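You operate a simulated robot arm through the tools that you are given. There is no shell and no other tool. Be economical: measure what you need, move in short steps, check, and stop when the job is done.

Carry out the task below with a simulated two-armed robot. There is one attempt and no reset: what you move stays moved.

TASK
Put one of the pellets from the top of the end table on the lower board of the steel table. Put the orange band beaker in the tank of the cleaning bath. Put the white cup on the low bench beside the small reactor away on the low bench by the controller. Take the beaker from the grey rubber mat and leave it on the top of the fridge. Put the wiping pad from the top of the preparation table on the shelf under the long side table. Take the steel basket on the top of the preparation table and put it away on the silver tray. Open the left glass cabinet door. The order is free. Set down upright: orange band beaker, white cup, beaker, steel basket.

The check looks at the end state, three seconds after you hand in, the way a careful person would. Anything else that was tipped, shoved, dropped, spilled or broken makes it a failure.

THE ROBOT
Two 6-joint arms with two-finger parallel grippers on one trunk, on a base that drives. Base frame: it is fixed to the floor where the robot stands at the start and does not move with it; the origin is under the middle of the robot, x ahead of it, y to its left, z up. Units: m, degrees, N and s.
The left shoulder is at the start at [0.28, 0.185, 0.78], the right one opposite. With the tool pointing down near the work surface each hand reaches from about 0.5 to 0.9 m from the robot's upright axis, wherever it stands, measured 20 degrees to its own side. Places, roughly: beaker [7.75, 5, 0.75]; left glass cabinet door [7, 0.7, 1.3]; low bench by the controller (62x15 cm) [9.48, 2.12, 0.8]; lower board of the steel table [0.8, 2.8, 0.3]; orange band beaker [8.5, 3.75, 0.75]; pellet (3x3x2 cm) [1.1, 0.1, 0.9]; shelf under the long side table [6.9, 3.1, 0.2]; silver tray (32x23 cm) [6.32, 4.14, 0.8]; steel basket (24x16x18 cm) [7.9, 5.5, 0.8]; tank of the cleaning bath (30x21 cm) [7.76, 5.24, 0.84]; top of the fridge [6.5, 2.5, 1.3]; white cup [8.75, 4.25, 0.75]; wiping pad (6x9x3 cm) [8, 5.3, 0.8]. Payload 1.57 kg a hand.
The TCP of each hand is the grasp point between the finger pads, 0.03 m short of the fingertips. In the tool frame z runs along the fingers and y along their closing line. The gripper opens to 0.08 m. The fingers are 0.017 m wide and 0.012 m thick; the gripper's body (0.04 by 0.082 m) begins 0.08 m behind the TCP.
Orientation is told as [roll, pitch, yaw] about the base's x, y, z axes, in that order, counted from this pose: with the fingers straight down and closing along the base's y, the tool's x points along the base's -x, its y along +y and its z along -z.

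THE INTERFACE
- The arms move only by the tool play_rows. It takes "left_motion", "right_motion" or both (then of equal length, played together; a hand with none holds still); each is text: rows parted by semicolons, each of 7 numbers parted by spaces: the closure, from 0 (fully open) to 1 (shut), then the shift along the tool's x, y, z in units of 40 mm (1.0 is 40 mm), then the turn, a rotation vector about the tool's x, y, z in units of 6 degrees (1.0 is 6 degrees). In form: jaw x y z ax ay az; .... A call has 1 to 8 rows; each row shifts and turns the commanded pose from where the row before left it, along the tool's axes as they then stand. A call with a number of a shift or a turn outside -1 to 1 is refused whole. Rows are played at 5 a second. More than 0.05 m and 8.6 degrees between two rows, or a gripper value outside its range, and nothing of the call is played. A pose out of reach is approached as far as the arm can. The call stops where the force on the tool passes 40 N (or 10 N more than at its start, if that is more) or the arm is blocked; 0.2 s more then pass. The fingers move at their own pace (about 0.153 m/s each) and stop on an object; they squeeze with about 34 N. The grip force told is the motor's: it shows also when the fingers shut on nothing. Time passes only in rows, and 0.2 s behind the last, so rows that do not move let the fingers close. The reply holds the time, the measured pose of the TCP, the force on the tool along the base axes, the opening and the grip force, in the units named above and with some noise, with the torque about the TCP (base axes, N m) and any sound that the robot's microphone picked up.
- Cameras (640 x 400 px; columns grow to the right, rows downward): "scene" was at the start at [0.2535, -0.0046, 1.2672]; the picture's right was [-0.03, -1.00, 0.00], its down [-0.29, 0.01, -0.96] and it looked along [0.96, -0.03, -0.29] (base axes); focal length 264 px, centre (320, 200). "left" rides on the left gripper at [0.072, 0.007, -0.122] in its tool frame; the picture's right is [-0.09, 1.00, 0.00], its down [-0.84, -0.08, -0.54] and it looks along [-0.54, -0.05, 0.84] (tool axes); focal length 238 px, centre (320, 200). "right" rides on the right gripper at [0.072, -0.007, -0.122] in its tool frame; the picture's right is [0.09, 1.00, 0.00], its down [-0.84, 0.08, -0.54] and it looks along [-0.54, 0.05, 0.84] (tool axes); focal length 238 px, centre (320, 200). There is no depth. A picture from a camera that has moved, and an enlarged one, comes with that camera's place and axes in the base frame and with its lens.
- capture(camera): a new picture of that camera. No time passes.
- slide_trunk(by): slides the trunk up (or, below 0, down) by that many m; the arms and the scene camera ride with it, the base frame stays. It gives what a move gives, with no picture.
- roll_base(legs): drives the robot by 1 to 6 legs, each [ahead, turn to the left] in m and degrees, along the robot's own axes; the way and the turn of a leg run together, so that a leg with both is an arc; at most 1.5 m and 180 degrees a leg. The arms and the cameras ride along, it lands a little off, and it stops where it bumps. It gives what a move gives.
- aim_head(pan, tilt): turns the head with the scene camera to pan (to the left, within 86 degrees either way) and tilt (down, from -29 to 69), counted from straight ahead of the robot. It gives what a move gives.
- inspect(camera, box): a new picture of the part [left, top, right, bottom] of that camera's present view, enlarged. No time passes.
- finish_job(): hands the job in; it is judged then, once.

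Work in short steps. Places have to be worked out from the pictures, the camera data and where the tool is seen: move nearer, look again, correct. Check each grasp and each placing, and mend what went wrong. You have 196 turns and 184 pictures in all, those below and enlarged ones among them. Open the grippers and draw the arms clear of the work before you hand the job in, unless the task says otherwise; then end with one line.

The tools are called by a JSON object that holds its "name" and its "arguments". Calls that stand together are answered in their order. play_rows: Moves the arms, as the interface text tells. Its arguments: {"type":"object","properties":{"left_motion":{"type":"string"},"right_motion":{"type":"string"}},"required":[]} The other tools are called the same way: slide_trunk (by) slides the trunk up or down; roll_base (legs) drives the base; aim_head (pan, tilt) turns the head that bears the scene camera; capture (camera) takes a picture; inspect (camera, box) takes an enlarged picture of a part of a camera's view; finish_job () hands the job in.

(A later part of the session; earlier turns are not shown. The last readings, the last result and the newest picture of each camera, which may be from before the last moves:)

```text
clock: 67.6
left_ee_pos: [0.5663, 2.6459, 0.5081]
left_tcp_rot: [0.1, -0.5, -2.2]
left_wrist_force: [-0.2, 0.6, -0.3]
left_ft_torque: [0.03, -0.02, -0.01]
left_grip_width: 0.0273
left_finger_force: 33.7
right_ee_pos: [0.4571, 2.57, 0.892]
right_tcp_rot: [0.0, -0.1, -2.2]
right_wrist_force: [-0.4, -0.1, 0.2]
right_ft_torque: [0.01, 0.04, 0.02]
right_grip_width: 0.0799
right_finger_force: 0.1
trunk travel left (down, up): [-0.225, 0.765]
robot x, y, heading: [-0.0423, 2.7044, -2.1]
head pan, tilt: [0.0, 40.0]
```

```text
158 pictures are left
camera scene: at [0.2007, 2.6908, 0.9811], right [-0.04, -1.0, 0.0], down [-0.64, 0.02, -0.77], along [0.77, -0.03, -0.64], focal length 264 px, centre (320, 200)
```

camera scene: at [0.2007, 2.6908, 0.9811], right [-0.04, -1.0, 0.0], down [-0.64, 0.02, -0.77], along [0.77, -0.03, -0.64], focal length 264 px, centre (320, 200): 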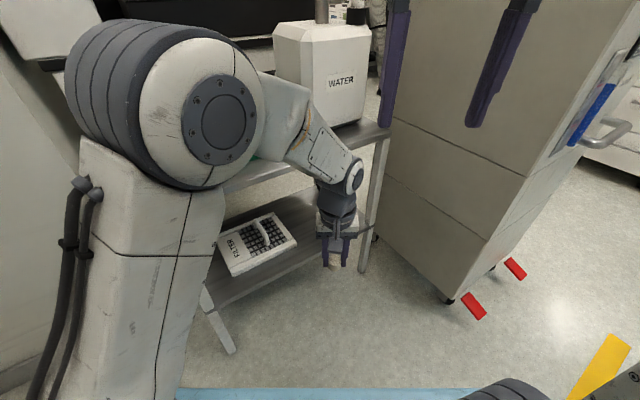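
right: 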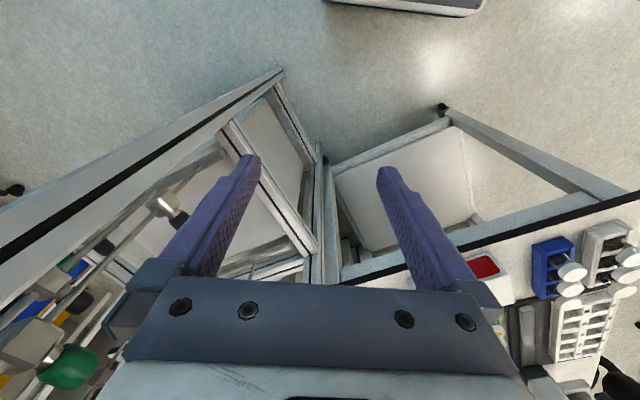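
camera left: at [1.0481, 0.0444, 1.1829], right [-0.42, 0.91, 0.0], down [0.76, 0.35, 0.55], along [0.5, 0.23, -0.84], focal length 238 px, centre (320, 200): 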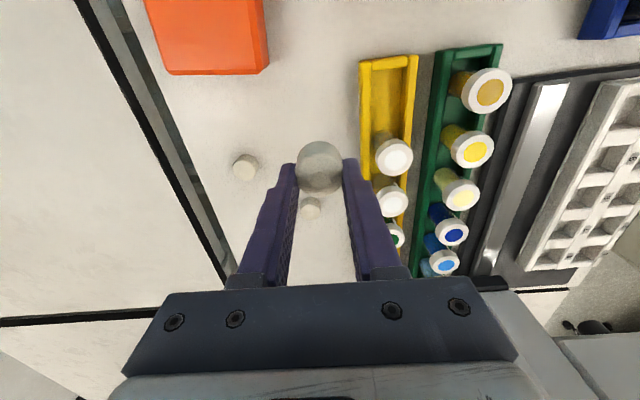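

Now pitch the fingers forward 45° (rotation about tool y, negative).

{"name": "play_rows", "arguments": {"left_motion": "1 0 0 0 0 -0.94 0;1 0 0 0 0 -0.94 0;1 0 0 0 0 -0.94 0;1 0 0 0 0 -0.94 0;1 0 0 0 0 -0.94 0;1 0 0 0 0 -0.94 0;1 0 0 0 0 -0.94 0;1 0 0 0 0 -0.94 0"}}

{"name": "capture", "arguments": {"camera": "left"}}

```text
clock: 69.4
left_ee_pos: [0.5669, 2.6471, 0.5087]
left_tcp_rot: [-0.1, -45.7, -2.3]
left_wrist_force: [-0.1, 0.0, -0.3]
left_ft_torque: [-0.01, 0.03, 0.01]
left_grip_width: 0.0274
left_finger_force: 33.9
right_ee_pos: [0.4583, 2.5692, 0.8923]
right_tcp_rot: [0.0, -0.1, -2.2]
right_wrist_force: [1.1, 1.0, -0.4]
right_ft_torque: [0.03, 0.0, 0.01]
right_grip_width: 0.08
right_finger_force: 0.1
trunk travel left (down, up): [-0.225, 0.765]
robot x, y, heading: [-0.0457, 2.7033, -2.2]
head pan, tilt: [0.0, 40.0]
```

```text
157 pictures are left
camera left: at [0.4307, 2.6579, 0.5423], right [0.1, 0.99, 0.07], down [0.19, -0.09, 0.98], along [0.98, -0.09, -0.2], focal length 238 px, centre (320, 200)
```

left: 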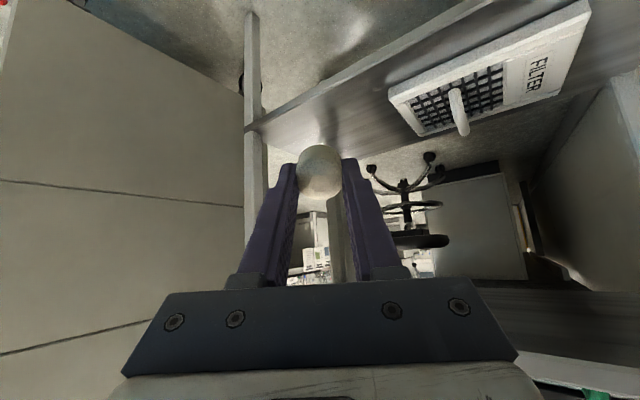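

Pellet held and tool tilted. Advance diagonally to just above the board's free part.

{"name": "play_rows", "arguments": {"left_motion": "1 -0.196 0.04 0.93 0 0 0;1 -0.196 0.04 0.93 0 0 0;1 -0.196 0.04 0.93 0 0 0;1 -0.196 0.04 0.93 0 0 0;1 -0.196 0.04 0.93 0 0 0;1 -0.196 0.04 0.93 0 0 0;1 -0.196 0.04 0.93 0 0 0;1 -0.196 0.04 0.93 0 0 0"}}

{"name": "capture", "arguments": {"camera": "left"}}

{"name": "capture", "arguments": {"camera": "scene"}}

```text
clock: 71.2
left_ee_pos: [0.8236, 2.649, 0.3458]
left_tcp_rot: [0.0, -45.6, -2.2]
left_wrist_force: [-0.3, 0.2, 0.0]
left_ft_torque: [-0.01, 0.03, -0.01]
left_grip_width: 0.0274
left_finger_force: 34.0
right_ee_pos: [0.4569, 2.569, 0.892]
right_tcp_rot: [0.0, 0.0, -2.2]
right_wrist_force: [0.6, 0.0, 0.6]
right_ft_torque: [0.0, 0.01, 0.01]
right_grip_width: 0.0802
right_finger_force: 0.2
trunk travel left (down, up): [-0.225, 0.765]
robot x, y, heading: [-0.0424, 2.7021, -2.4]
head pan, tilt: [0.0, 40.0]
```

```text
156 pictures are left
camera left: at [0.6883, 2.6605, 0.3792], right [0.1, 0.99, 0.07], down [0.19, -0.09, 0.98], along [0.98, -0.09, -0.2], focal length 238 px, centre (320, 200)
```

left: 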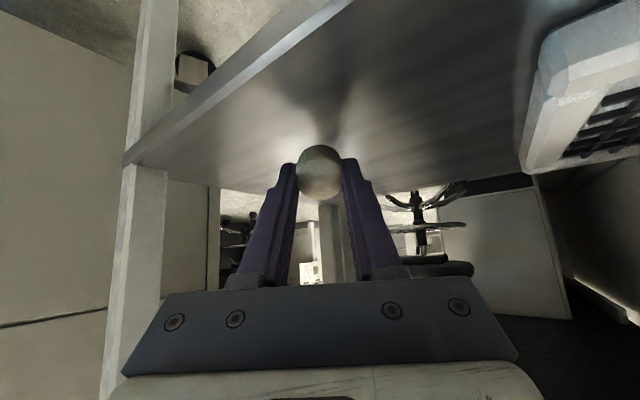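

```text
155 pictures are left
camera scene: at [0.2006, 2.6908, 0.9812], right [-0.04, -1.0, 0.0], down [-0.64, 0.02, -0.77], along [0.77, -0.03, -0.64], focal length 264 px, centre (320, 200)
```

scene: 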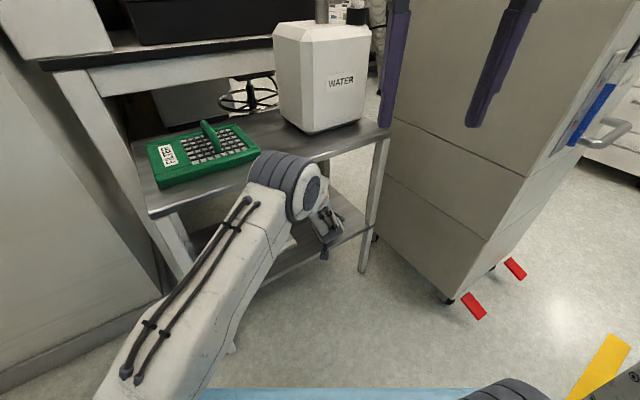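

The pellet is over the free board. Lower gently in small steps watching force.

{"name": "play_rows", "arguments": {"left_motion": "1 0.09 0 0.087 0 0 0;1 0.09 0 0.087 0 0 0;1 0.09 0 0.087 0 0 0;1 0 0 0 0 0 0"}}

```text
clock: 72.2
left_ee_pos: [0.8247, 2.6486, 0.3326]
left_tcp_rot: [-0.1, -45.8, -2.2]
left_wrist_force: [-0.7, -0.2, 9.0]
left_ft_torque: [0.03, -0.07, -0.04]
left_grip_width: 0.0272
left_finger_force: 34.7
right_ee_pos: [0.4577, 2.5697, 0.8908]
right_tcp_rot: [0.0, -0.1, -2.3]
right_wrist_force: [0.0, -0.4, 0.8]
right_ft_torque: [-0.03, -0.01, -0.02]
right_grip_width: 0.0799
right_finger_force: 0.1
trunk travel left (down, up): [-0.225, 0.765]
robot x, y, heading: [-0.0443, 2.7013, -2.2]
head pan, tilt: [0.0, 40.0]
```

Contact (9 N). Open the fingers partway and withdraw back along the tool axis.

{"name": "play_rows", "arguments": {"left_motion": "0.4 0 0 0 0 0 0;0.4 0 0 0 0 0 0;0.4 0 0 0 0 0 0;0.4 0 0 -0.5 0 0 0;0.4 0 0 -0.9 0 0 0;0.4 0 0 -0.9 0 0 0;0.4 0 0 -0.9 0 0 0"}}

{"name": "capture", "arguments": {"camera": "left"}}

```text
clock: 73.8
left_ee_pos: [0.7316, 2.6524, 0.4204]
left_tcp_rot: [0.1, -45.5, -2.2]
left_wrist_force: [-0.3, 0.1, -0.4]
left_ft_torque: [0.0, -0.01, 0.01]
left_grip_width: 0.0479
left_finger_force: 0.1
right_ee_pos: [0.4573, 2.5706, 0.8914]
right_tcp_rot: [0.0, -0.2, -2.2]
right_wrist_force: [-0.4, -0.2, 0.4]
right_ft_torque: [0.0, -0.02, -0.01]
right_grip_width: 0.0799
right_finger_force: 0.0
trunk travel left (down, up): [-0.225, 0.765]
robot x, y, heading: [-0.0375, 2.7055, -2.4]
head pan, tilt: [0.0, 40.0]
```

```text
154 pictures are left
camera left: at [0.5961, 2.6647, 0.4539], right [0.1, 0.99, 0.07], down [0.19, -0.09, 0.98], along [0.98, -0.09, -0.2], focal length 238 px, centre (320, 200)
```

left: 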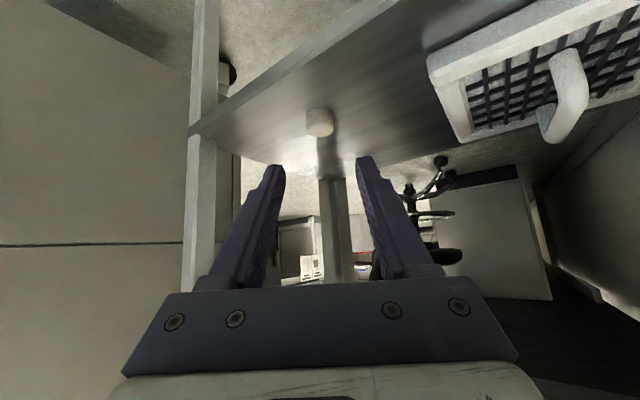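

Pellet rests on the lower board. Withdraw fully, back off, and straighten the tool.

{"name": "play_rows", "arguments": {"left_motion": "0 -0.1 0 -0.95 0 0 0;0 0.1 0 -0.95 0 0 0;0 0.3 0 -0.9 0 0 0;0 0.3 0 -0.9 0 0 0"}}

{"name": "roll_base", "arguments": {"legs": [[-0.2, 0]]}}

{"name": "slide_trunk", "arguments": {"by": 0.4}}

{"name": "play_rows", "arguments": {"left_motion": "0 0 0 0 0 0.95 0;0 0 0 0 0 0.95 0;0 0 0 0 0 0.95 0;0 0 0 0 0 0.95 0;0 0 0 0 0 0.95 0;0 0 0 0 0 0.95 0;0 0 0 0 0 0.95 0;0 0 0 0 0 0.9 0"}}

```text
clock: 74.8
left_ee_pos: [0.6069, 2.6586, 0.5069]
left_tcp_rot: [0.0, -45.7, -2.2]
left_wrist_force: [0.1, 0.7, -0.3]
left_ft_torque: [0.02, 0.0, -0.01]
left_grip_width: 0.0799
left_finger_force: 0.1
right_ee_pos: [0.4583, 2.57, 0.8905]
right_tcp_rot: [0.0, 0.0, -2.3]
right_wrist_force: [0.4, 0.5, 0.7]
right_ft_torque: [0.02, -0.01, -0.01]
right_grip_width: 0.0798
right_finger_force: 0.0
trunk travel left (down, up): [-0.225, 0.765]
robot x, y, heading: [-0.0435, 2.7008, -2.2]
head pan, tilt: [0.0, 40.0]
```

```text
clock: 76.4
left_ee_pos: [0.4081, 2.6671, 0.5067]
left_tcp_rot: [0.0, -45.6, -2.1]
left_wrist_force: [0.3, -0.4, 0.6]
left_ft_torque: [0.01, 0.0, 0.06]
left_grip_width: 0.0801
left_finger_force: 0.0
right_ee_pos: [0.2568, 2.5778, 0.8919]
right_tcp_rot: [0.0, -0.1, -2.3]
right_wrist_force: [-0.8, 0.5, -0.2]
right_ft_torque: [0.01, 0.02, 0.0]
right_grip_width: 0.0802
right_finger_force: 0.0
trunk travel left (down, up): [-0.225, 0.765]
robot x, y, heading: [-0.2453, 2.7115, -2.1]
head pan, tilt: [0.0, 40.0]
```

```text
clock: 80.3
left_ee_pos: [0.4078, 2.6664, 0.9073]
left_tcp_rot: [0.0, -45.6, -2.1]
left_wrist_force: [0.7, 1.0, 0.1]
left_ft_torque: [-0.01, -0.02, 0.0]
left_grip_width: 0.0801
left_finger_force: 0.1
right_ee_pos: [0.2574, 2.5788, 1.2915]
right_tcp_rot: [0.0, -0.1, -2.2]
right_wrist_force: [0.2, -1.1, -0.1]
right_ft_torque: [-0.02, 0.01, 0.01]
right_grip_width: 0.0801
right_finger_force: 0.1
trunk travel left (down, up): [-0.625, 0.365]
robot x, y, heading: [-0.2478, 2.7101, -2.1]
head pan, tilt: [0.0, 40.0]
```

```text
clock: 82.1
left_ee_pos: [0.4069, 2.6668, 0.9074]
left_tcp_rot: [-0.1, -0.3, -2.1]
left_wrist_force: [0.6, 0.1, 0.7]
left_ft_torque: [0.0, 0.02, 0.0]
left_grip_width: 0.08
left_finger_force: 0.0
right_ee_pos: [0.2565, 2.5775, 1.2916]
right_tcp_rot: [-0.1, -0.1, -2.3]
right_wrist_force: [0.3, 0.1, 0.1]
right_ft_torque: [-0.04, 0.0, 0.02]
right_grip_width: 0.0798
right_finger_force: 0.1
trunk travel left (down, up): [-0.625, 0.365]
robot x, y, heading: [-0.2461, 2.7087, -2.1]
head pan, tilt: [0.0, 40.0]
```

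Now reposition to look east for the route: turn right, drive down past the machine and face +x.

{"name": "roll_base", "arguments": {"legs": [[0, -78], [1.1, 0], [0, 85]]}}

{"name": "aim_head", "arguments": {"pan": 0, "tilt": 12}}

{"name": "capture", "arguments": {"camera": "scene"}}

```text
clock: 94.7
left_ee_pos: [0.5955, 1.6602, 0.9079]
left_tcp_rot: [0.1, -0.3, 4.7]
left_wrist_force: [-0.8, -0.3, -0.1]
left_ft_torque: [0.01, -0.02, 0.03]
left_grip_width: 0.0797
left_finger_force: 0.0
right_ee_pos: [0.4567, 1.5527, 1.2915]
right_tcp_rot: [-0.1, 0.0, 4.6]
right_wrist_force: [0.0, -0.2, 0.8]
right_ft_torque: [-0.03, -0.02, -0.02]
right_grip_width: 0.0797
right_finger_force: 0.1
trunk travel left (down, up): [-0.625, 0.365]
robot x, y, heading: [-0.0582, 1.6235, 4.9]
head pan, tilt: [0.0, 40.0]
```

```text
clock: 95.6
left_ee_pos: [0.5959, 1.6601, 0.9064]
left_tcp_rot: [0.0, -0.3, 4.7]
left_wrist_force: [-0.2, 0.5, -0.3]
left_ft_torque: [0.0, -0.01, 0.0]
left_grip_width: 0.0802
left_finger_force: 0.0
right_ee_pos: [0.4571, 1.5531, 1.2912]
right_tcp_rot: [0.1, -0.2, 4.8]
right_wrist_force: [-0.8, 0.8, 0.6]
right_ft_torque: [0.03, 0.03, 0.0]
right_grip_width: 0.0799
right_finger_force: 0.2
trunk travel left (down, up): [-0.625, 0.365]
robot x, y, heading: [-0.0596, 1.6243, 5.1]
head pan, tilt: [0.0, 12.0]
```

```text
153 pictures are left
camera scene: at [0.1947, 1.6433, 1.4254], right [0.08, -1.0, 0.0], down [-0.21, -0.02, -0.98], along [0.97, 0.08, -0.21], focal length 264 px, centre (320, 200)
```

scene: 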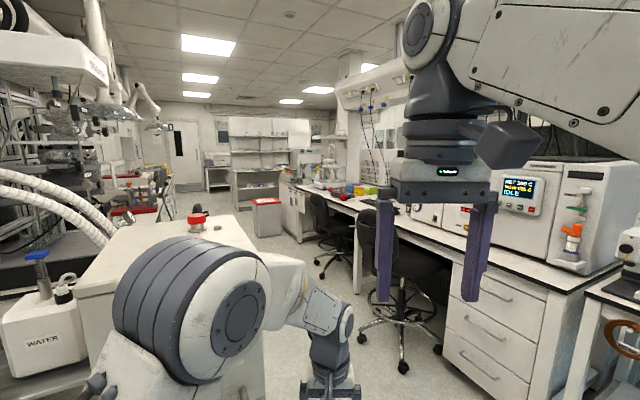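

The aisle runs at ~30° between the machine on the left and the chairs on the right. I move into the aisle mouth and look along it.

{"name": "roll_base", "arguments": {"legs": [[0, -20], [0.72, 0], [0, 45]]}}

{"name": "capture", "arguments": {"camera": "scene"}}

```text
clock: 102.7
left_ee_pos: [1.2132, 1.7417, 0.9069]
left_tcp_rot: [0.0, -0.3, 29.6]
left_wrist_force: [0.4, -0.4, 0.0]
left_ft_torque: [-0.01, -0.01, -0.02]
left_grip_width: 0.0799
left_finger_force: 0.1
right_ee_pos: [1.1321, 1.5871, 1.2921]
right_tcp_rot: [0.0, -0.1, 29.6]
right_wrist_force: [0.2, 1.3, -0.3]
right_ft_torque: [0.02, 0.0, -0.03]
right_grip_width: 0.08
right_finger_force: 0.0
trunk travel left (down, up): [-0.625, 0.365]
robot x, y, heading: [0.6348, 1.4343, 29.8]
head pan, tilt: [0.0, 12.0]
```

```text
152 pictures are left
camera scene: at [0.8554, 1.559, 1.4255], right [0.5, -0.87, 0.0], down [-0.18, -0.1, -0.98], along [0.85, 0.48, -0.21], focal length 264 px, centre (320, 200)
```

scene: 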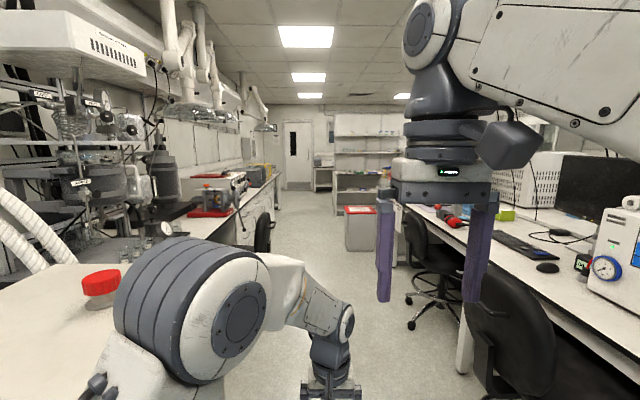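

Left elbow would pass too close to the machine; I back up, shift right ~0.19 m, and re-align along the aisle.

{"name": "roll_base", "arguments": {"legs": [[-0.4, 0], [0, -25], [0.45, 0], [0, 25]]}}

{"name": "aim_head", "arguments": {"pan": 20, "tilt": 35}}

{"name": "capture", "arguments": {"camera": "scene"}}

{"name": "aim_head", "arguments": {"pan": -20, "tilt": 35}}

{"name": "capture", "arguments": {"camera": "scene"}}

```text
clock: 110.0
left_ee_pos: [1.3194, 1.5841, 0.9074]
left_tcp_rot: [-0.1, -0.4, 29.8]
left_wrist_force: [-0.8, -0.5, -1.1]
left_ft_torque: [0.03, -0.02, -0.02]
left_grip_width: 0.08
left_finger_force: 0.0
right_ee_pos: [1.2365, 1.4308, 1.2924]
right_tcp_rot: [0.1, -0.2, 29.8]
right_wrist_force: [0.1, -0.2, 0.0]
right_ft_torque: [0.01, 0.0, -0.02]
right_grip_width: 0.0798
right_finger_force: 0.1
trunk travel left (down, up): [-0.625, 0.365]
robot x, y, heading: [0.7439, 1.2753, 30.2]
head pan, tilt: [0.0, 12.0]
```

```text
clock: 110.9
left_ee_pos: [1.3188, 1.5839, 0.9069]
left_tcp_rot: [0.0, -0.3, 29.8]
left_wrist_force: [0.6, 0.2, -0.2]
left_ft_torque: [0.01, -0.01, 0.01]
left_grip_width: 0.0801
left_finger_force: 0.0
right_ee_pos: [1.2371, 1.4301, 1.2921]
right_tcp_rot: [0.0, -0.2, 29.8]
right_wrist_force: [-0.1, -0.3, -0.5]
right_ft_torque: [-0.02, 0.03, -0.02]
right_grip_width: 0.0799
right_finger_force: 0.1
trunk travel left (down, up): [-0.625, 0.365]
robot x, y, heading: [0.7396, 1.2729, 30.1]
head pan, tilt: [20.0, 35.0]
```

```text
151 pictures are left
camera scene: at [0.9375, 1.4217, 1.3887], right [0.77, -0.64, 0.0], down [-0.37, -0.44, -0.82], along [0.53, 0.63, -0.57], focal length 264 px, centre (320, 200)
```

scene: 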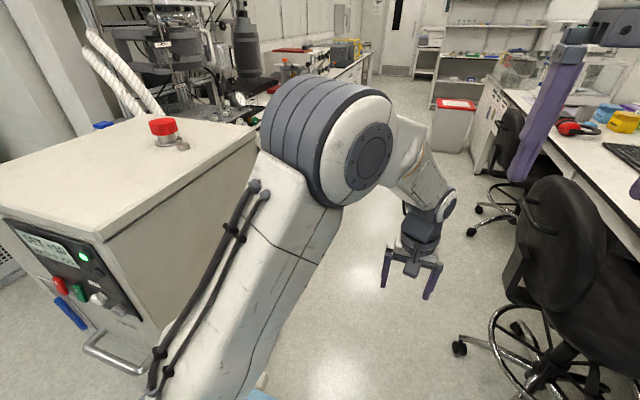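

```text
clock: 112.0
left_ee_pos: [1.3187, 1.5853, 0.9071]
left_tcp_rot: [0.0, -0.3, 29.8]
left_wrist_force: [-0.2, -0.2, -0.9]
left_ft_torque: [0.01, -0.01, -0.02]
left_grip_width: 0.08
left_finger_force: 0.0
right_ee_pos: [1.2374, 1.43, 1.2921]
right_tcp_rot: [0.0, -0.1, 29.9]
right_wrist_force: [-0.9, 0.1, 0.8]
right_ft_torque: [0.01, 0.01, 0.01]
right_grip_width: 0.08
right_finger_force: 0.0
trunk travel left (down, up): [-0.625, 0.365]
robot x, y, heading: [0.7407, 1.2744, 30.1]
head pan, tilt: [-20.0, 35.0]
```

```text
150 pictures are left
camera scene: at [0.9675, 1.3696, 1.3886], right [0.17, -0.98, 0.0], down [-0.56, -0.1, -0.82], along [0.81, 0.14, -0.57], focal length 264 px, centre (320, 200)
```

scene: 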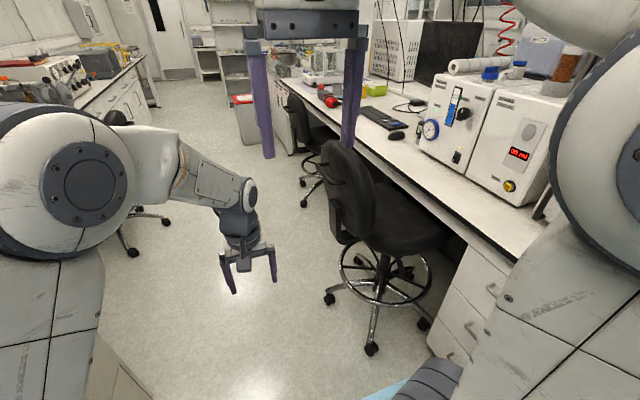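

Clear lane ahead with v≈0.75–0.85. Drive 2.4 m slightly left of the aisle axis.

{"name": "roll_base", "arguments": {"legs": [[1.0, 2], [1.4, 0]]}}

{"name": "aim_head", "arguments": {"pan": 0, "tilt": 15}}

{"name": "capture", "arguments": {"camera": "scene"}}

```text
clock: 123.8
left_ee_pos: [3.3652, 2.8703, 0.908]
left_tcp_rot: [-0.1, -0.3, 32.2]
left_wrist_force: [-0.3, 0.3, 0.1]
left_ft_torque: [0.0, -0.02, 0.01]
left_grip_width: 0.0805
left_finger_force: 0.2
right_ee_pos: [3.2917, 2.7132, 1.292]
right_tcp_rot: [0.0, -0.2, 32.2]
right_wrist_force: [-0.2, 0.3, 0.3]
right_ft_torque: [-0.03, 0.0, 0.0]
right_grip_width: 0.0801
right_finger_force: 0.0
trunk travel left (down, up): [-0.625, 0.365]
robot x, y, heading: [2.8035, 2.5379, 32.5]
head pan, tilt: [-20.0, 35.0]
```

```text
clock: 124.6
left_ee_pos: [3.3642, 2.8716, 0.9069]
left_tcp_rot: [0.0, -0.3, 32.2]
left_wrist_force: [0.7, -0.7, -0.9]
left_ft_torque: [-0.01, -0.02, -0.04]
left_grip_width: 0.0801
left_finger_force: 0.1
right_ee_pos: [3.2902, 2.713, 1.2916]
right_tcp_rot: [0.0, -0.2, 32.2]
right_wrist_force: [-0.4, -0.4, 0.5]
right_ft_torque: [0.01, 0.0, 0.01]
right_grip_width: 0.0802
right_finger_force: 0.0
trunk travel left (down, up): [-0.625, 0.365]
robot x, y, heading: [2.7999, 2.5352, 32.4]
head pan, tilt: [0.0, 15.0]
```

```text
149 pictures are left
camera scene: at [3.0164, 2.6721, 1.4206], right [0.53, -0.85, 0.0], down [-0.22, -0.14, -0.97], along [0.82, 0.52, -0.26], focal length 264 px, centre (320, 200)
```

scene: 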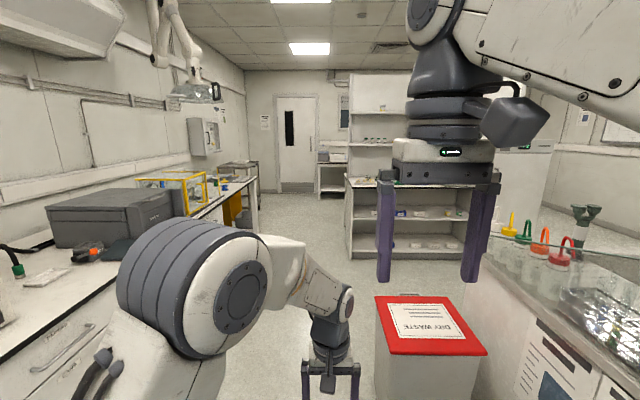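

A dry-waste bin is right-front (left edge ≈0.26 m off my axis). I shift left ~0.2 m and drive past it.

{"name": "roll_base", "arguments": {"legs": [[0, 26], [0.45, 0], [0, -28], [1.1, 0]]}}

{"name": "aim_head", "arguments": {"pan": 0, "tilt": 12}}

{"name": "capture", "arguments": {"camera": "scene"}}

{"name": "aim_head", "arguments": {"pan": -60, "tilt": 12}}

{"name": "capture", "arguments": {"camera": "scene"}}

```text
clock: 135.3
left_ee_pos: [4.5561, 3.792, 0.9071]
left_tcp_rot: [0.0, -0.3, 30.5]
left_wrist_force: [0.2, -0.2, 0.1]
left_ft_torque: [-0.03, -0.02, 0.0]
left_grip_width: 0.08
left_finger_force: 0.1
right_ee_pos: [4.4768, 3.6356, 1.2914]
right_tcp_rot: [0.1, -0.3, 30.4]
right_wrist_force: [0.6, -0.3, 0.5]
right_ft_torque: [-0.01, 0.03, 0.04]
right_grip_width: 0.0802
right_finger_force: 0.2
trunk travel left (down, up): [-0.625, 0.365]
robot x, y, heading: [3.9837, 3.4766, 30.7]
head pan, tilt: [0.0, 15.0]
```

```text
clock: 135.9
left_ee_pos: [4.556, 3.7912, 0.907]
left_tcp_rot: [0.0, -0.2, 30.4]
left_wrist_force: [0.1, 0.6, -1.4]
left_ft_torque: [0.02, -0.01, -0.06]
left_grip_width: 0.0799
left_finger_force: 0.1
right_ee_pos: [4.4776, 3.6362, 1.2923]
right_tcp_rot: [0.0, -0.2, 30.3]
right_wrist_force: [-0.2, 0.6, 0.2]
right_ft_torque: [0.02, -0.03, 0.01]
right_grip_width: 0.0801
right_finger_force: 0.1
trunk travel left (down, up): [-0.625, 0.365]
robot x, y, heading: [3.9841, 3.4789, 30.7]
head pan, tilt: [0.0, 12.0]
```

```text
148 pictures are left
camera scene: at [4.2017, 3.6036, 1.4255], right [0.51, -0.86, 0.0], down [-0.18, -0.11, -0.98], along [0.84, 0.5, -0.21], focal length 264 px, centre (320, 200)
```

scene: 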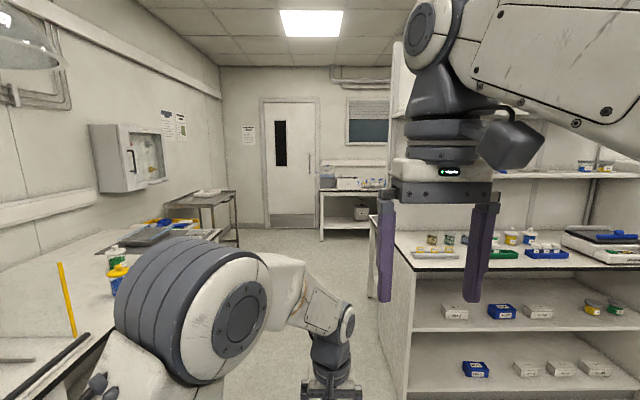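

```text
clock: 137.2
left_ee_pos: [4.5567, 3.7919, 0.9058]
left_tcp_rot: [0.0, -0.4, 30.5]
left_wrist_force: [0.7, 0.1, 0.4]
left_ft_torque: [0.03, -0.01, 0.02]
left_grip_width: 0.0799
left_finger_force: 0.0
right_ee_pos: [4.477, 3.6359, 1.2923]
right_tcp_rot: [0.0, -0.2, 30.4]
right_wrist_force: [0.2, 0.1, -0.2]
right_ft_torque: [0.0, 0.03, 0.0]
right_grip_width: 0.0801
right_finger_force: 0.1
trunk travel left (down, up): [-0.625, 0.365]
robot x, y, heading: [3.9839, 3.4756, 30.7]
head pan, tilt: [-60.0, 12.0]
```

```text
147 pictures are left
camera scene: at [4.2028, 3.5104, 1.4255], right [-0.49, -0.87, 0.0], down [-0.18, 0.1, -0.98], along [0.85, -0.48, -0.21], focal length 264 px, centre (320, 200)
```

scene: 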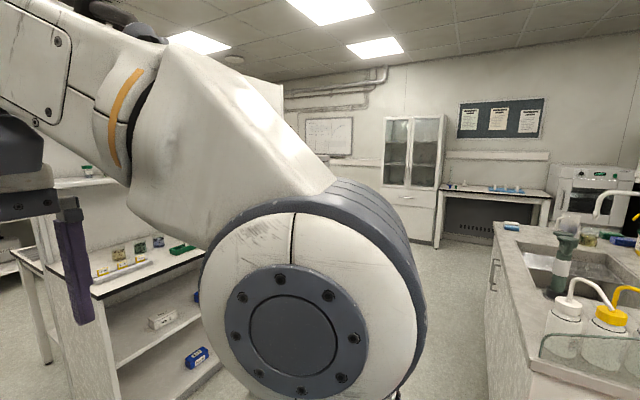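

The prep table is ahead near the door; glass cabinet is across the right side. Drive 1.5 m further along the aisle and look around.

{"name": "roll_base", "arguments": {"legs": [[1.5, 0]]}}

{"name": "aim_head", "arguments": {"pan": 0, "tilt": 20}}

{"name": "capture", "arguments": {"camera": "scene"}}

{"name": "aim_head", "arguments": {"pan": -70, "tilt": 20}}

{"name": "capture", "arguments": {"camera": "scene"}}

```text
clock: 144.6
left_ee_pos: [5.8505, 4.5376, 0.9071]
left_tcp_rot: [0.0, -0.3, 29.8]
left_wrist_force: [0.1, 0.1, 1.9]
left_ft_torque: [-0.01, 0.02, 0.01]
left_grip_width: 0.0799
left_finger_force: 0.1
right_ee_pos: [5.7691, 4.3841, 1.2925]
right_tcp_rot: [0.1, -0.2, 29.7]
right_wrist_force: [0.2, 0.0, -0.3]
right_ft_torque: [0.0, -0.02, 0.0]
right_grip_width: 0.08
right_finger_force: 0.0
trunk travel left (down, up): [-0.625, 0.365]
robot x, y, heading: [5.2745, 4.2282, 29.7]
head pan, tilt: [-60.0, 12.0]
```

```text
clock: 145.9
left_ee_pos: [5.8502, 4.5389, 0.9077]
left_tcp_rot: [0.0, -0.3, 29.7]
left_wrist_force: [0.2, 0.5, 0.0]
left_ft_torque: [0.03, 0.01, -0.03]
left_grip_width: 0.0799
left_finger_force: 0.0
right_ee_pos: [5.7697, 4.3836, 1.2926]
right_tcp_rot: [0.1, -0.3, 29.7]
right_wrist_force: [0.4, -0.4, 0.8]
right_ft_torque: [0.01, -0.02, -0.01]
right_grip_width: 0.08
right_finger_force: 0.1
trunk travel left (down, up): [-0.625, 0.365]
robot x, y, heading: [5.2771, 4.2315, 30.0]
head pan, tilt: [0.0, 20.0]
```

```text
146 pictures are left
camera scene: at [5.4935, 4.3542, 1.4125], right [0.5, -0.87, 0.0], down [-0.3, -0.17, -0.94], along [0.81, 0.47, -0.34], focal length 264 px, centre (320, 200)
```

scene: 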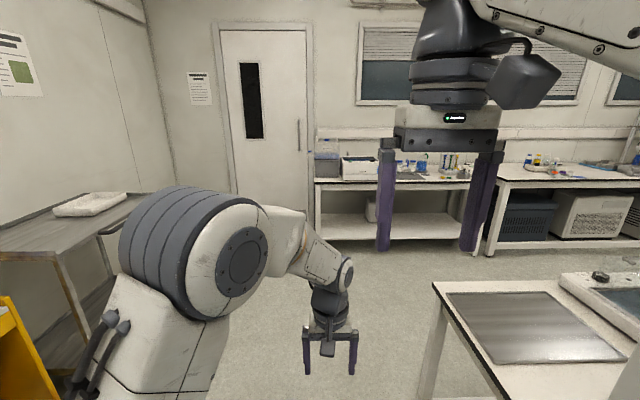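

```text
clock: 147.3
left_ee_pos: [5.8506, 4.5381, 0.9079]
left_tcp_rot: [-0.1, -0.2, 29.7]
left_wrist_force: [0.1, -0.7, -1.0]
left_ft_torque: [-0.02, 0.03, 0.04]
left_grip_width: 0.08
left_finger_force: 0.2
right_ee_pos: [5.7694, 4.3828, 1.2917]
right_tcp_rot: [0.0, -0.2, 29.7]
right_wrist_force: [-0.8, 0.1, -0.2]
right_ft_torque: [0.0, -0.04, 0.0]
right_grip_width: 0.08
right_finger_force: 0.0
trunk travel left (down, up): [-0.625, 0.365]
robot x, y, heading: [5.2744, 4.2303, 29.7]
head pan, tilt: [-70.0, 20.0]
```

```text
145 pictures are left
camera scene: at [5.4841, 4.2479, 1.4125], right [-0.64, -0.77, 0.0], down [-0.26, 0.22, -0.94], along [0.72, -0.6, -0.34], focal length 264 px, centre (320, 200)
```

scene: 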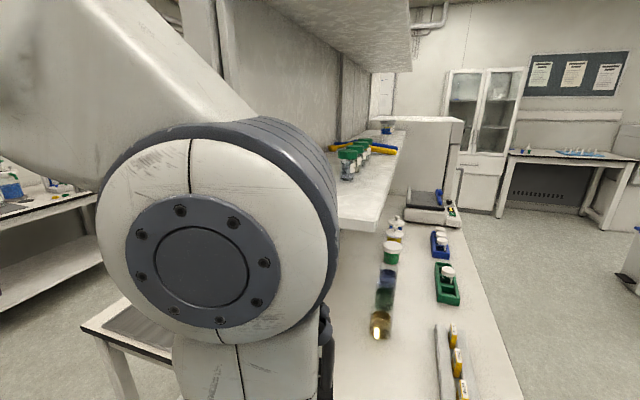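

Silver tray is empty at about (6.33, 4.11). Drive on past it toward the prep table and look.

{"name": "roll_base", "arguments": {"legs": [[0, 5], [1.2, 0], [0, -5]]}}

{"name": "aim_head", "arguments": {"pan": 0, "tilt": 22}}

{"name": "capture", "arguments": {"camera": "scene"}}

{"name": "aim_head", "arguments": {"pan": -60, "tilt": 22}}

{"name": "capture", "arguments": {"camera": "scene"}}

```text
clock: 154.4
left_ee_pos: [6.8272, 5.2279, 0.9066]
left_tcp_rot: [0.0, -0.3, 30.0]
left_wrist_force: [-0.7, 0.5, 1.2]
left_ft_torque: [0.0, -0.01, 0.01]
left_grip_width: 0.08
left_finger_force: 0.1
right_ee_pos: [6.747, 5.0716, 1.2924]
right_tcp_rot: [0.0, -0.2, 29.9]
right_wrist_force: [-1.6, 0.5, 0.1]
right_ft_torque: [-0.02, -0.01, 0.02]
right_grip_width: 0.0801
right_finger_force: 0.0
trunk travel left (down, up): [-0.625, 0.365]
robot x, y, heading: [6.2529, 4.9162, 29.9]
head pan, tilt: [-70.0, 20.0]
```

```text
clock: 155.8
left_ee_pos: [6.8275, 5.2269, 0.9075]
left_tcp_rot: [0.0, -0.4, 30.1]
left_wrist_force: [0.2, 0.4, 1.0]
left_ft_torque: [0.02, -0.02, -0.03]
left_grip_width: 0.08
left_finger_force: 0.2
right_ee_pos: [6.7472, 5.0718, 1.292]
right_tcp_rot: [-0.1, -0.2, 29.9]
right_wrist_force: [0.3, -0.2, -0.7]
right_ft_torque: [0.02, -0.02, 0.0]
right_grip_width: 0.0799
right_finger_force: 0.1
trunk travel left (down, up): [-0.625, 0.365]
robot x, y, heading: [6.2509, 4.9124, 30.5]
head pan, tilt: [0.0, 22.0]
```

```text
144 pictures are left
camera scene: at [6.4709, 5.0419, 1.4093], right [0.5, -0.87, 0.0], down [-0.32, -0.19, -0.93], along [0.8, 0.47, -0.37], focal length 264 px, centre (320, 200)
```

scene: 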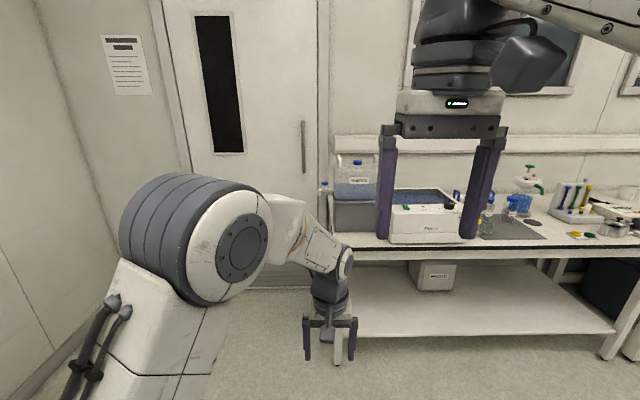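

```text
clock: 157.1
left_ee_pos: [6.8277, 5.2271, 0.9088]
left_tcp_rot: [0.0, -0.2, 30.0]
left_wrist_force: [0.1, 0.6, -0.2]
left_ft_torque: [-0.04, -0.01, -0.03]
left_grip_width: 0.0799
left_finger_force: 0.0
right_ee_pos: [6.7468, 5.0737, 1.2921]
right_tcp_rot: [0.0, -0.2, 29.8]
right_wrist_force: [0.0, 0.3, 0.3]
right_ft_torque: [-0.02, 0.01, 0.01]
right_grip_width: 0.0797
right_finger_force: 0.1
trunk travel left (down, up): [-0.625, 0.365]
robot x, y, heading: [6.2541, 4.9188, 30.1]
head pan, tilt: [-60.0, 22.0]
```

```text
143 pictures are left
camera scene: at [6.4712, 4.9492, 1.4093], right [-0.5, -0.87, 0.0], down [-0.33, 0.19, -0.93], along [0.8, -0.46, -0.37], focal length 264 px, centre (320, 200)
```

scene: 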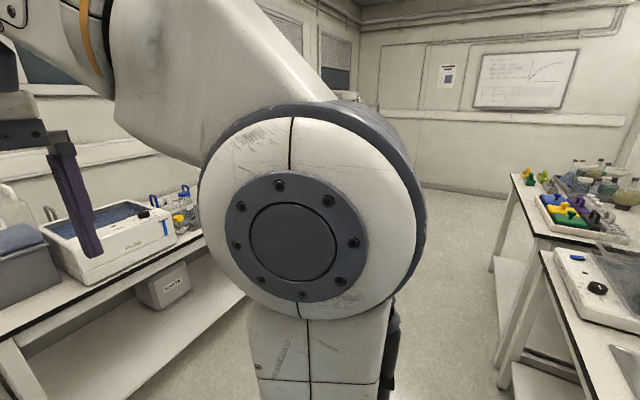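

Zoom on the prep table top.

{"name": "aim_head", "arguments": {"pan": -15, "tilt": 22}}

{"name": "inspect", "arguments": {"camera": "scene", "box": [220, 130, 600, 330]}}

```text
clock: 158.2
left_ee_pos: [6.8278, 5.2275, 0.9054]
left_tcp_rot: [0.0, -0.2, 29.9]
left_wrist_force: [-0.4, -0.2, 0.0]
left_ft_torque: [-0.01, 0.0, 0.01]
left_grip_width: 0.0799
left_finger_force: 0.1
right_ee_pos: [6.7473, 5.0734, 1.2919]
right_tcp_rot: [0.0, -0.2, 30.0]
right_wrist_force: [-0.3, 0.1, -0.1]
right_ft_torque: [0.01, -0.03, -0.06]
right_grip_width: 0.08
right_finger_force: 0.1
trunk travel left (down, up): [-0.625, 0.365]
robot x, y, heading: [6.2487, 4.9153, 30.4]
head pan, tilt: [-15.0, 22.0]
```

```text
1.68 times, centred on (410, 230) of scene
camera zoom: at [6.4803, 5.0196, 1.4092], right [0.26, -0.97, 0.0], down [-0.36, -0.1, -0.93], along [0.9, 0.24, -0.37], focal length 445 px, centre (168, 150)
```

zoom: 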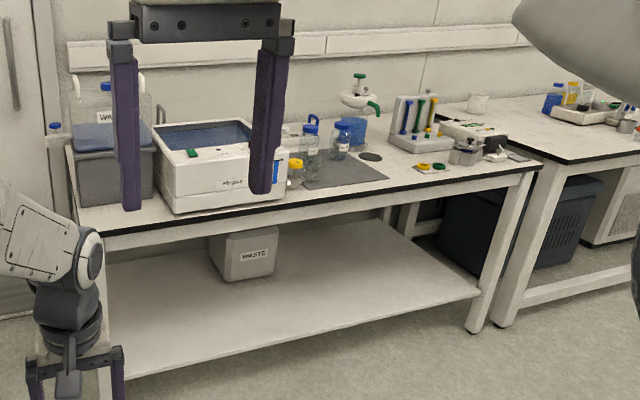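

The right hand blocks the view; lower it and move it aside, symmetric to the left.

{"name": "play_rows", "arguments": {"right_motion": "0 -0.3 -0.6 0.9 0 0 0;0 -0.3 -0.6 0.9 0 0 0;0 -0.3 -0.6 0.9 0 0 0;0 -0.3 -0.6 0.9 0 0 0;0 -0.3 -0.6 0.9 0 0 0;0 -0.3 -0.6 0.9 0 0 0;0 0 -0.6 0.9 0 0 0;0 0 -0.6 0.9 0 0 0"}}

{"name": "roll_base", "arguments": {"legs": [[0.35, 0]]}}

{"name": "aim_head", "arguments": {"pan": 0, "tilt": 28}}

{"name": "capture", "arguments": {"camera": "scene"}}

{"name": "aim_head", "arguments": {"pan": -40, "tilt": 22}}

{"name": "capture", "arguments": {"camera": "scene"}}

```text
clock: 160.0
left_ee_pos: [6.8277, 5.2278, 0.9083]
left_tcp_rot: [0.0, -0.3, 30.0]
left_wrist_force: [0.0, -0.2, -0.6]
left_ft_torque: [0.01, 0.01, 0.01]
left_grip_width: 0.0799
left_finger_force: 0.1
right_ee_pos: [6.9059, 4.9427, 1.0029]
right_tcp_rot: [-0.1, -0.3, 29.9]
right_wrist_force: [-0.4, 0.1, -0.8]
right_ft_torque: [0.0, 0.0, 0.01]
right_grip_width: 0.0801
right_finger_force: 0.1
trunk travel left (down, up): [-0.625, 0.365]
robot x, y, heading: [6.2513, 4.9193, 30.1]
head pan, tilt: [-15.0, 22.0]
```

```text
clock: 162.3
left_ee_pos: [7.1285, 5.402, 0.9071]
left_tcp_rot: [0.0, -0.3, 30.0]
left_wrist_force: [0.0, 0.2, 0.9]
left_ft_torque: [0.0, -0.02, -0.01]
left_grip_width: 0.08
left_finger_force: 0.0
right_ee_pos: [7.2076, 5.1188, 1.0034]
right_tcp_rot: [-0.1, -0.2, 30.0]
right_wrist_force: [0.0, 0.3, 0.3]
right_ft_torque: [0.03, 0.02, 0.03]
right_grip_width: 0.0803
right_finger_force: 0.0
trunk travel left (down, up): [-0.625, 0.365]
robot x, y, heading: [6.5509, 5.0891, 30.4]
head pan, tilt: [-15.0, 22.0]
```

```text
clock: 163.0
left_ee_pos: [7.1297, 5.4028, 0.9075]
left_tcp_rot: [-0.1, -0.2, 30.1]
left_wrist_force: [0.2, 0.1, -0.9]
left_ft_torque: [0.0, -0.01, -0.01]
left_grip_width: 0.0802
left_finger_force: 0.0
right_ee_pos: [7.2068, 5.1183, 1.0034]
right_tcp_rot: [0.0, -0.2, 30.0]
right_wrist_force: [1.0, -1.1, 1.0]
right_ft_torque: [-0.01, 0.0, 0.02]
right_grip_width: 0.0799
right_finger_force: 0.2
trunk travel left (down, up): [-0.625, 0.365]
robot x, y, heading: [6.5533, 5.0943, 30.3]
head pan, tilt: [0.0, 28.0]
```

```text
141 pictures are left
camera scene: at [6.7706, 5.2164, 1.3996], right [0.5, -0.86, 0.0], down [-0.41, -0.24, -0.88], along [0.76, 0.44, -0.47], focal length 264 px, centre (320, 200)
```

scene: 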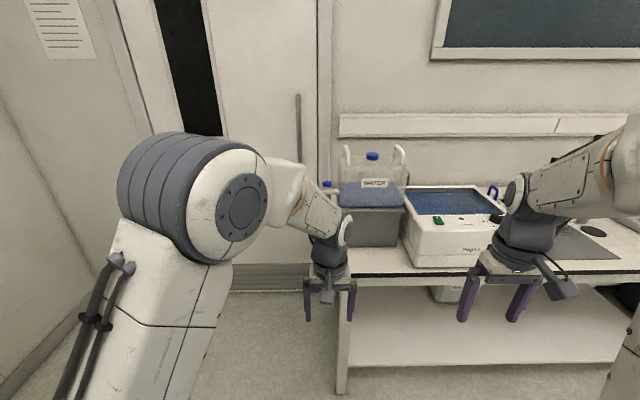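

```text
clock: 164.1
left_ee_pos: [7.129, 5.4036, 0.9077]
left_tcp_rot: [-0.1, -0.3, 30.0]
left_wrist_force: [-0.2, 0.1, -0.2]
left_ft_torque: [0.03, -0.02, -0.02]
left_grip_width: 0.0799
left_finger_force: 0.0
right_ee_pos: [7.2061, 5.1187, 1.0029]
right_tcp_rot: [-0.1, -0.2, 30.1]
right_wrist_force: [-0.6, 0.1, 0.5]
right_ft_torque: [0.0, -0.01, -0.01]
right_grip_width: 0.0799
right_finger_force: 0.1
trunk travel left (down, up): [-0.625, 0.365]
robot x, y, heading: [6.5515, 5.0904, 30.2]
head pan, tilt: [-40.0, 22.0]
```

```text
140 pictures are left
camera scene: at [6.7832, 5.1549, 1.4092], right [-0.17, -0.99, 0.0], down [-0.37, 0.06, -0.93], along [0.91, -0.16, -0.37], focal length 264 px, centre (320, 200)
```

scene: 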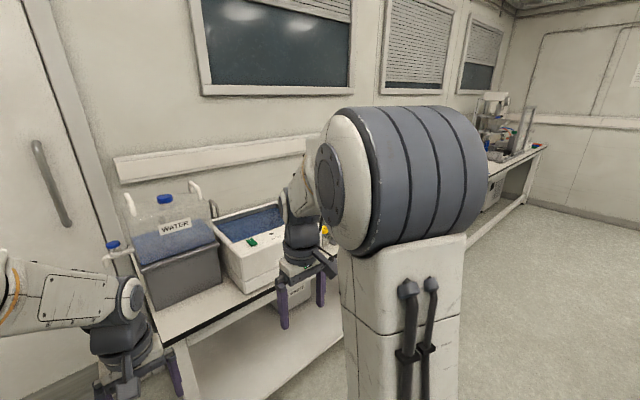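

Zoom in on the grey container, blue items and bath.

{"name": "inspect", "arguments": {"camera": "scene", "box": [100, 160, 340, 320]}}

```text
2.50 times, centred on (220, 240) of scene
camera zoom: at [6.7832, 5.1549, 1.4092], right [-0.17, -0.99, 0.0], down [-0.37, 0.06, -0.93], along [0.91, -0.16, -0.37], focal length 661 px, centre (570, 100)
```

zoom: 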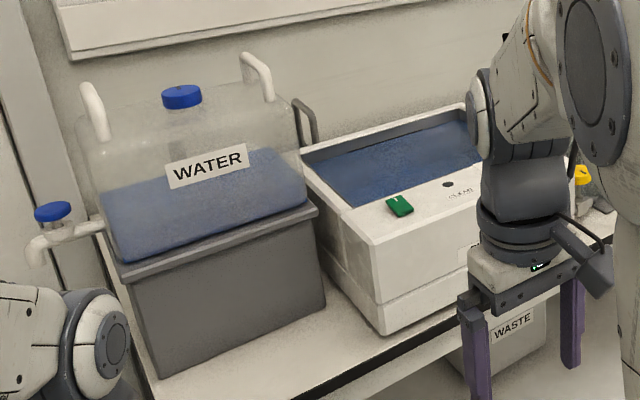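

A basket handle peeks behind the bath. Raise the trunk for a better view.

{"name": "slide_trunk", "arguments": {"by": 0.36}}

{"name": "aim_head", "arguments": {"pan": -10, "tilt": 35}}

{"name": "capture", "arguments": {"camera": "scene"}}

```text
clock: 167.6
left_ee_pos: [7.129, 5.4034, 1.2669]
left_tcp_rot: [-0.1, -0.4, 30.1]
left_wrist_force: [-0.1, 0.7, -0.2]
left_ft_torque: [0.0, 0.0, -0.03]
left_grip_width: 0.08
left_finger_force: 0.0
right_ee_pos: [7.2072, 5.1188, 1.364]
right_tcp_rot: [-0.1, -0.3, 30.0]
right_wrist_force: [0.6, 0.0, -0.6]
right_ft_torque: [-0.01, 0.01, -0.01]
right_grip_width: 0.0801
right_finger_force: 0.0
trunk travel left (down, up): [-0.985, 0.005]
robot x, y, heading: [6.5536, 5.088, 30.2]
head pan, tilt: [-40.0, 22.0]
```

```text
clock: 168.6
left_ee_pos: [7.1281, 5.403, 1.2678]
left_tcp_rot: [-0.1, -0.4, 29.9]
left_wrist_force: [0.7, 0.1, -0.9]
left_ft_torque: [0.02, 0.01, 0.01]
left_grip_width: 0.0799
left_finger_force: 0.0
right_ee_pos: [7.207, 5.118, 1.3646]
right_tcp_rot: [0.0, -0.2, 29.9]
right_wrist_force: [0.0, 0.6, -0.1]
right_ft_torque: [-0.01, -0.01, 0.02]
right_grip_width: 0.0804
right_finger_force: 0.0
trunk travel left (down, up): [-0.985, 0.005]
robot x, y, heading: [6.5512, 5.0932, 30.4]
head pan, tilt: [-10.0, 35.0]
```

```text
138 pictures are left
camera scene: at [6.7744, 5.2009, 1.7487], right [0.34, -0.94, 0.0], down [-0.54, -0.2, -0.82], along [0.77, 0.28, -0.57], focal length 264 px, centre (320, 200)
```

scene: 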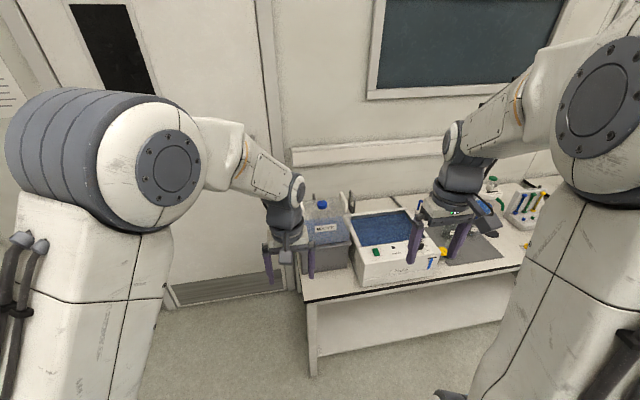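

{"name": "inspect", "arguments": {"camera": "scene", "box": [280, 150, 560, 310]}}

```text
2.29 times, centred on (420, 230) of scene
camera zoom: at [6.7744, 5.2009, 1.7487], right [0.34, -0.94, 0.0], down [-0.54, -0.2, -0.82], along [0.77, 0.28, -0.57], focal length 604 px, centre (91, 131)
```

zoom: 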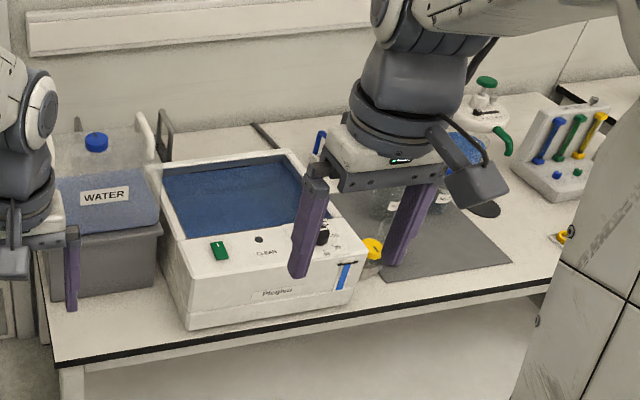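

Front edge of the prep table is at u≈9.13 (room frame), basket behind between carboy and bath. With hands high, shift to u≈8.6, v≈0.75 to look down with the hand cameras.

{"name": "roll_base", "arguments": {"legs": [[0, -45], [0.52, 0], [0, 45]]}}

{"name": "play_rows", "arguments": {"left_motion": "0 -0.9 0 0 0 0 0;0 -0.9 0 0 0 0 0;0 -0.9 0 0 0 0 0;0 -0.9 0 0 0 0 0"}}

{"name": "capture", "arguments": {"camera": "left"}}

{"name": "capture", "arguments": {"camera": "right"}}

```text
clock: 175.7
left_ee_pos: [7.6359, 5.2566, 1.2677]
left_tcp_rot: [0.0, -0.2, 29.3]
left_wrist_force: [-0.1, 0.7, 0.3]
left_ft_torque: [-0.03, -0.01, 0.01]
left_grip_width: 0.0802
left_finger_force: 0.1
right_ee_pos: [7.7104, 4.9715, 1.3636]
right_tcp_rot: [0.1, -0.2, 29.1]
right_wrist_force: [-0.6, -0.2, -0.1]
right_ft_torque: [-0.01, 0.02, 0.01]
right_grip_width: 0.0799
right_finger_force: 0.1
trunk travel left (down, up): [-0.985, 0.005]
robot x, y, heading: [7.0575, 4.9526, 29.4]
head pan, tilt: [-10.0, 35.0]
```

```text
clock: 176.7
left_ee_pos: [7.7616, 5.3284, 1.2671]
left_tcp_rot: [0.0, -0.3, 29.2]
left_wrist_force: [0.8, 0.6, -0.3]
left_ft_torque: [0.01, -0.01, -0.01]
left_grip_width: 0.0799
left_finger_force: 0.0
right_ee_pos: [7.7102, 4.9718, 1.363]
right_tcp_rot: [0.1, -0.2, 29.2]
right_wrist_force: [0.0, -0.1, -0.5]
right_ft_torque: [0.04, 0.01, -0.02]
right_grip_width: 0.0802
right_finger_force: 0.0
trunk travel left (down, up): [-0.985, 0.005]
robot x, y, heading: [7.0583, 4.9518, 29.7]
head pan, tilt: [-10.0, 35.0]
```

```text
136 pictures are left
camera left: at [7.6975, 5.2973, 1.3886], right [-0.41, 0.91, 0.0], down [0.77, 0.34, 0.55], along [0.5, 0.22, -0.84], focal length 238 px, centre (320, 200)
```

left: 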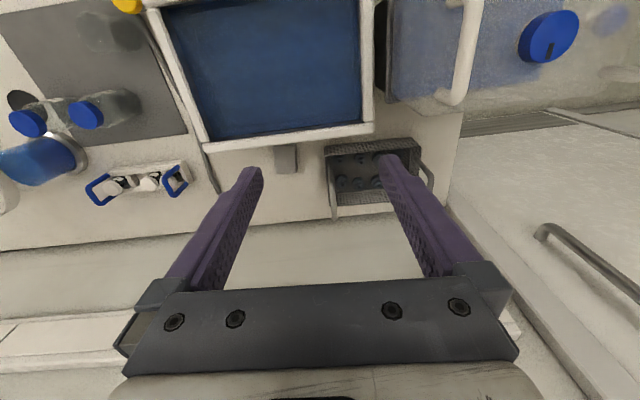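

```text
135 pictures are left
camera right: at [7.6516, 4.9302, 1.4847], right [-0.57, 0.82, 0.0], down [0.69, 0.48, 0.54], along [0.45, 0.31, -0.84], focal length 238 px, centre (320, 200)
```

right: 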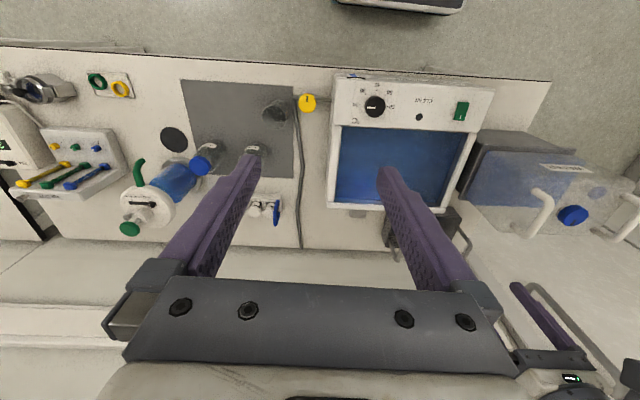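

I see the basket (two end handles), and the grey wiping pad at ≈(7.97, 5.31). Zoom in on the basket.

{"name": "inspect", "arguments": {"camera": "left", "box": [240, 110, 480, 240]}}

{"name": "inspect", "arguments": {"camera": "right", "box": [340, 160, 500, 280]}}

```text
2.67 times, centred on (360, 175) of left
camera zoom: at [7.6975, 5.2973, 1.3886], right [-0.41, 0.91, 0.0], down [0.77, 0.34, 0.55], along [0.5, 0.22, -0.84], focal length 636 px, centre (213, 267)
```

zoom: 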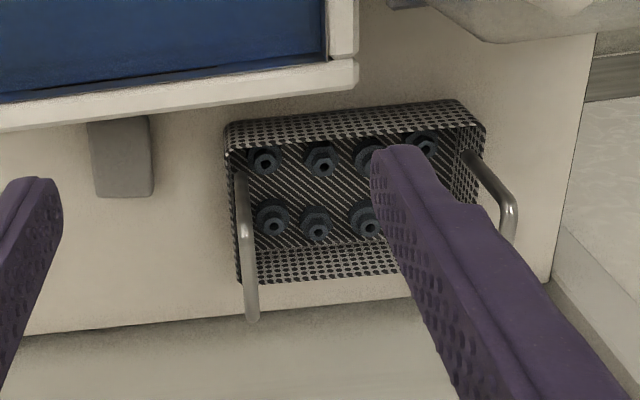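

```text
3.33 times, centred on (420, 220) of right
camera zoom: at [7.6516, 4.9302, 1.4847], right [-0.57, 0.82, 0.0], down [0.69, 0.48, 0.54], along [0.45, 0.31, -0.84], focal length 794 px, centre (-13, 133)
```

zoom: 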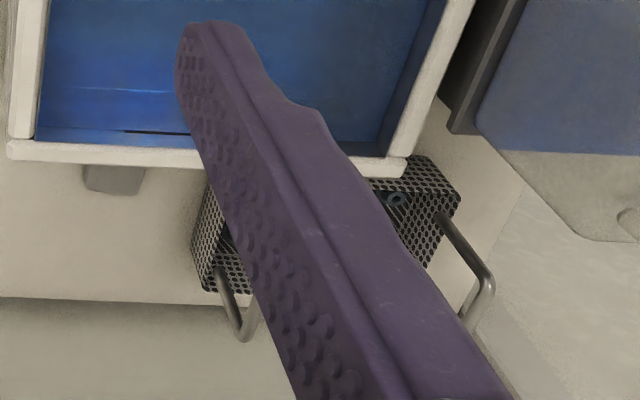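

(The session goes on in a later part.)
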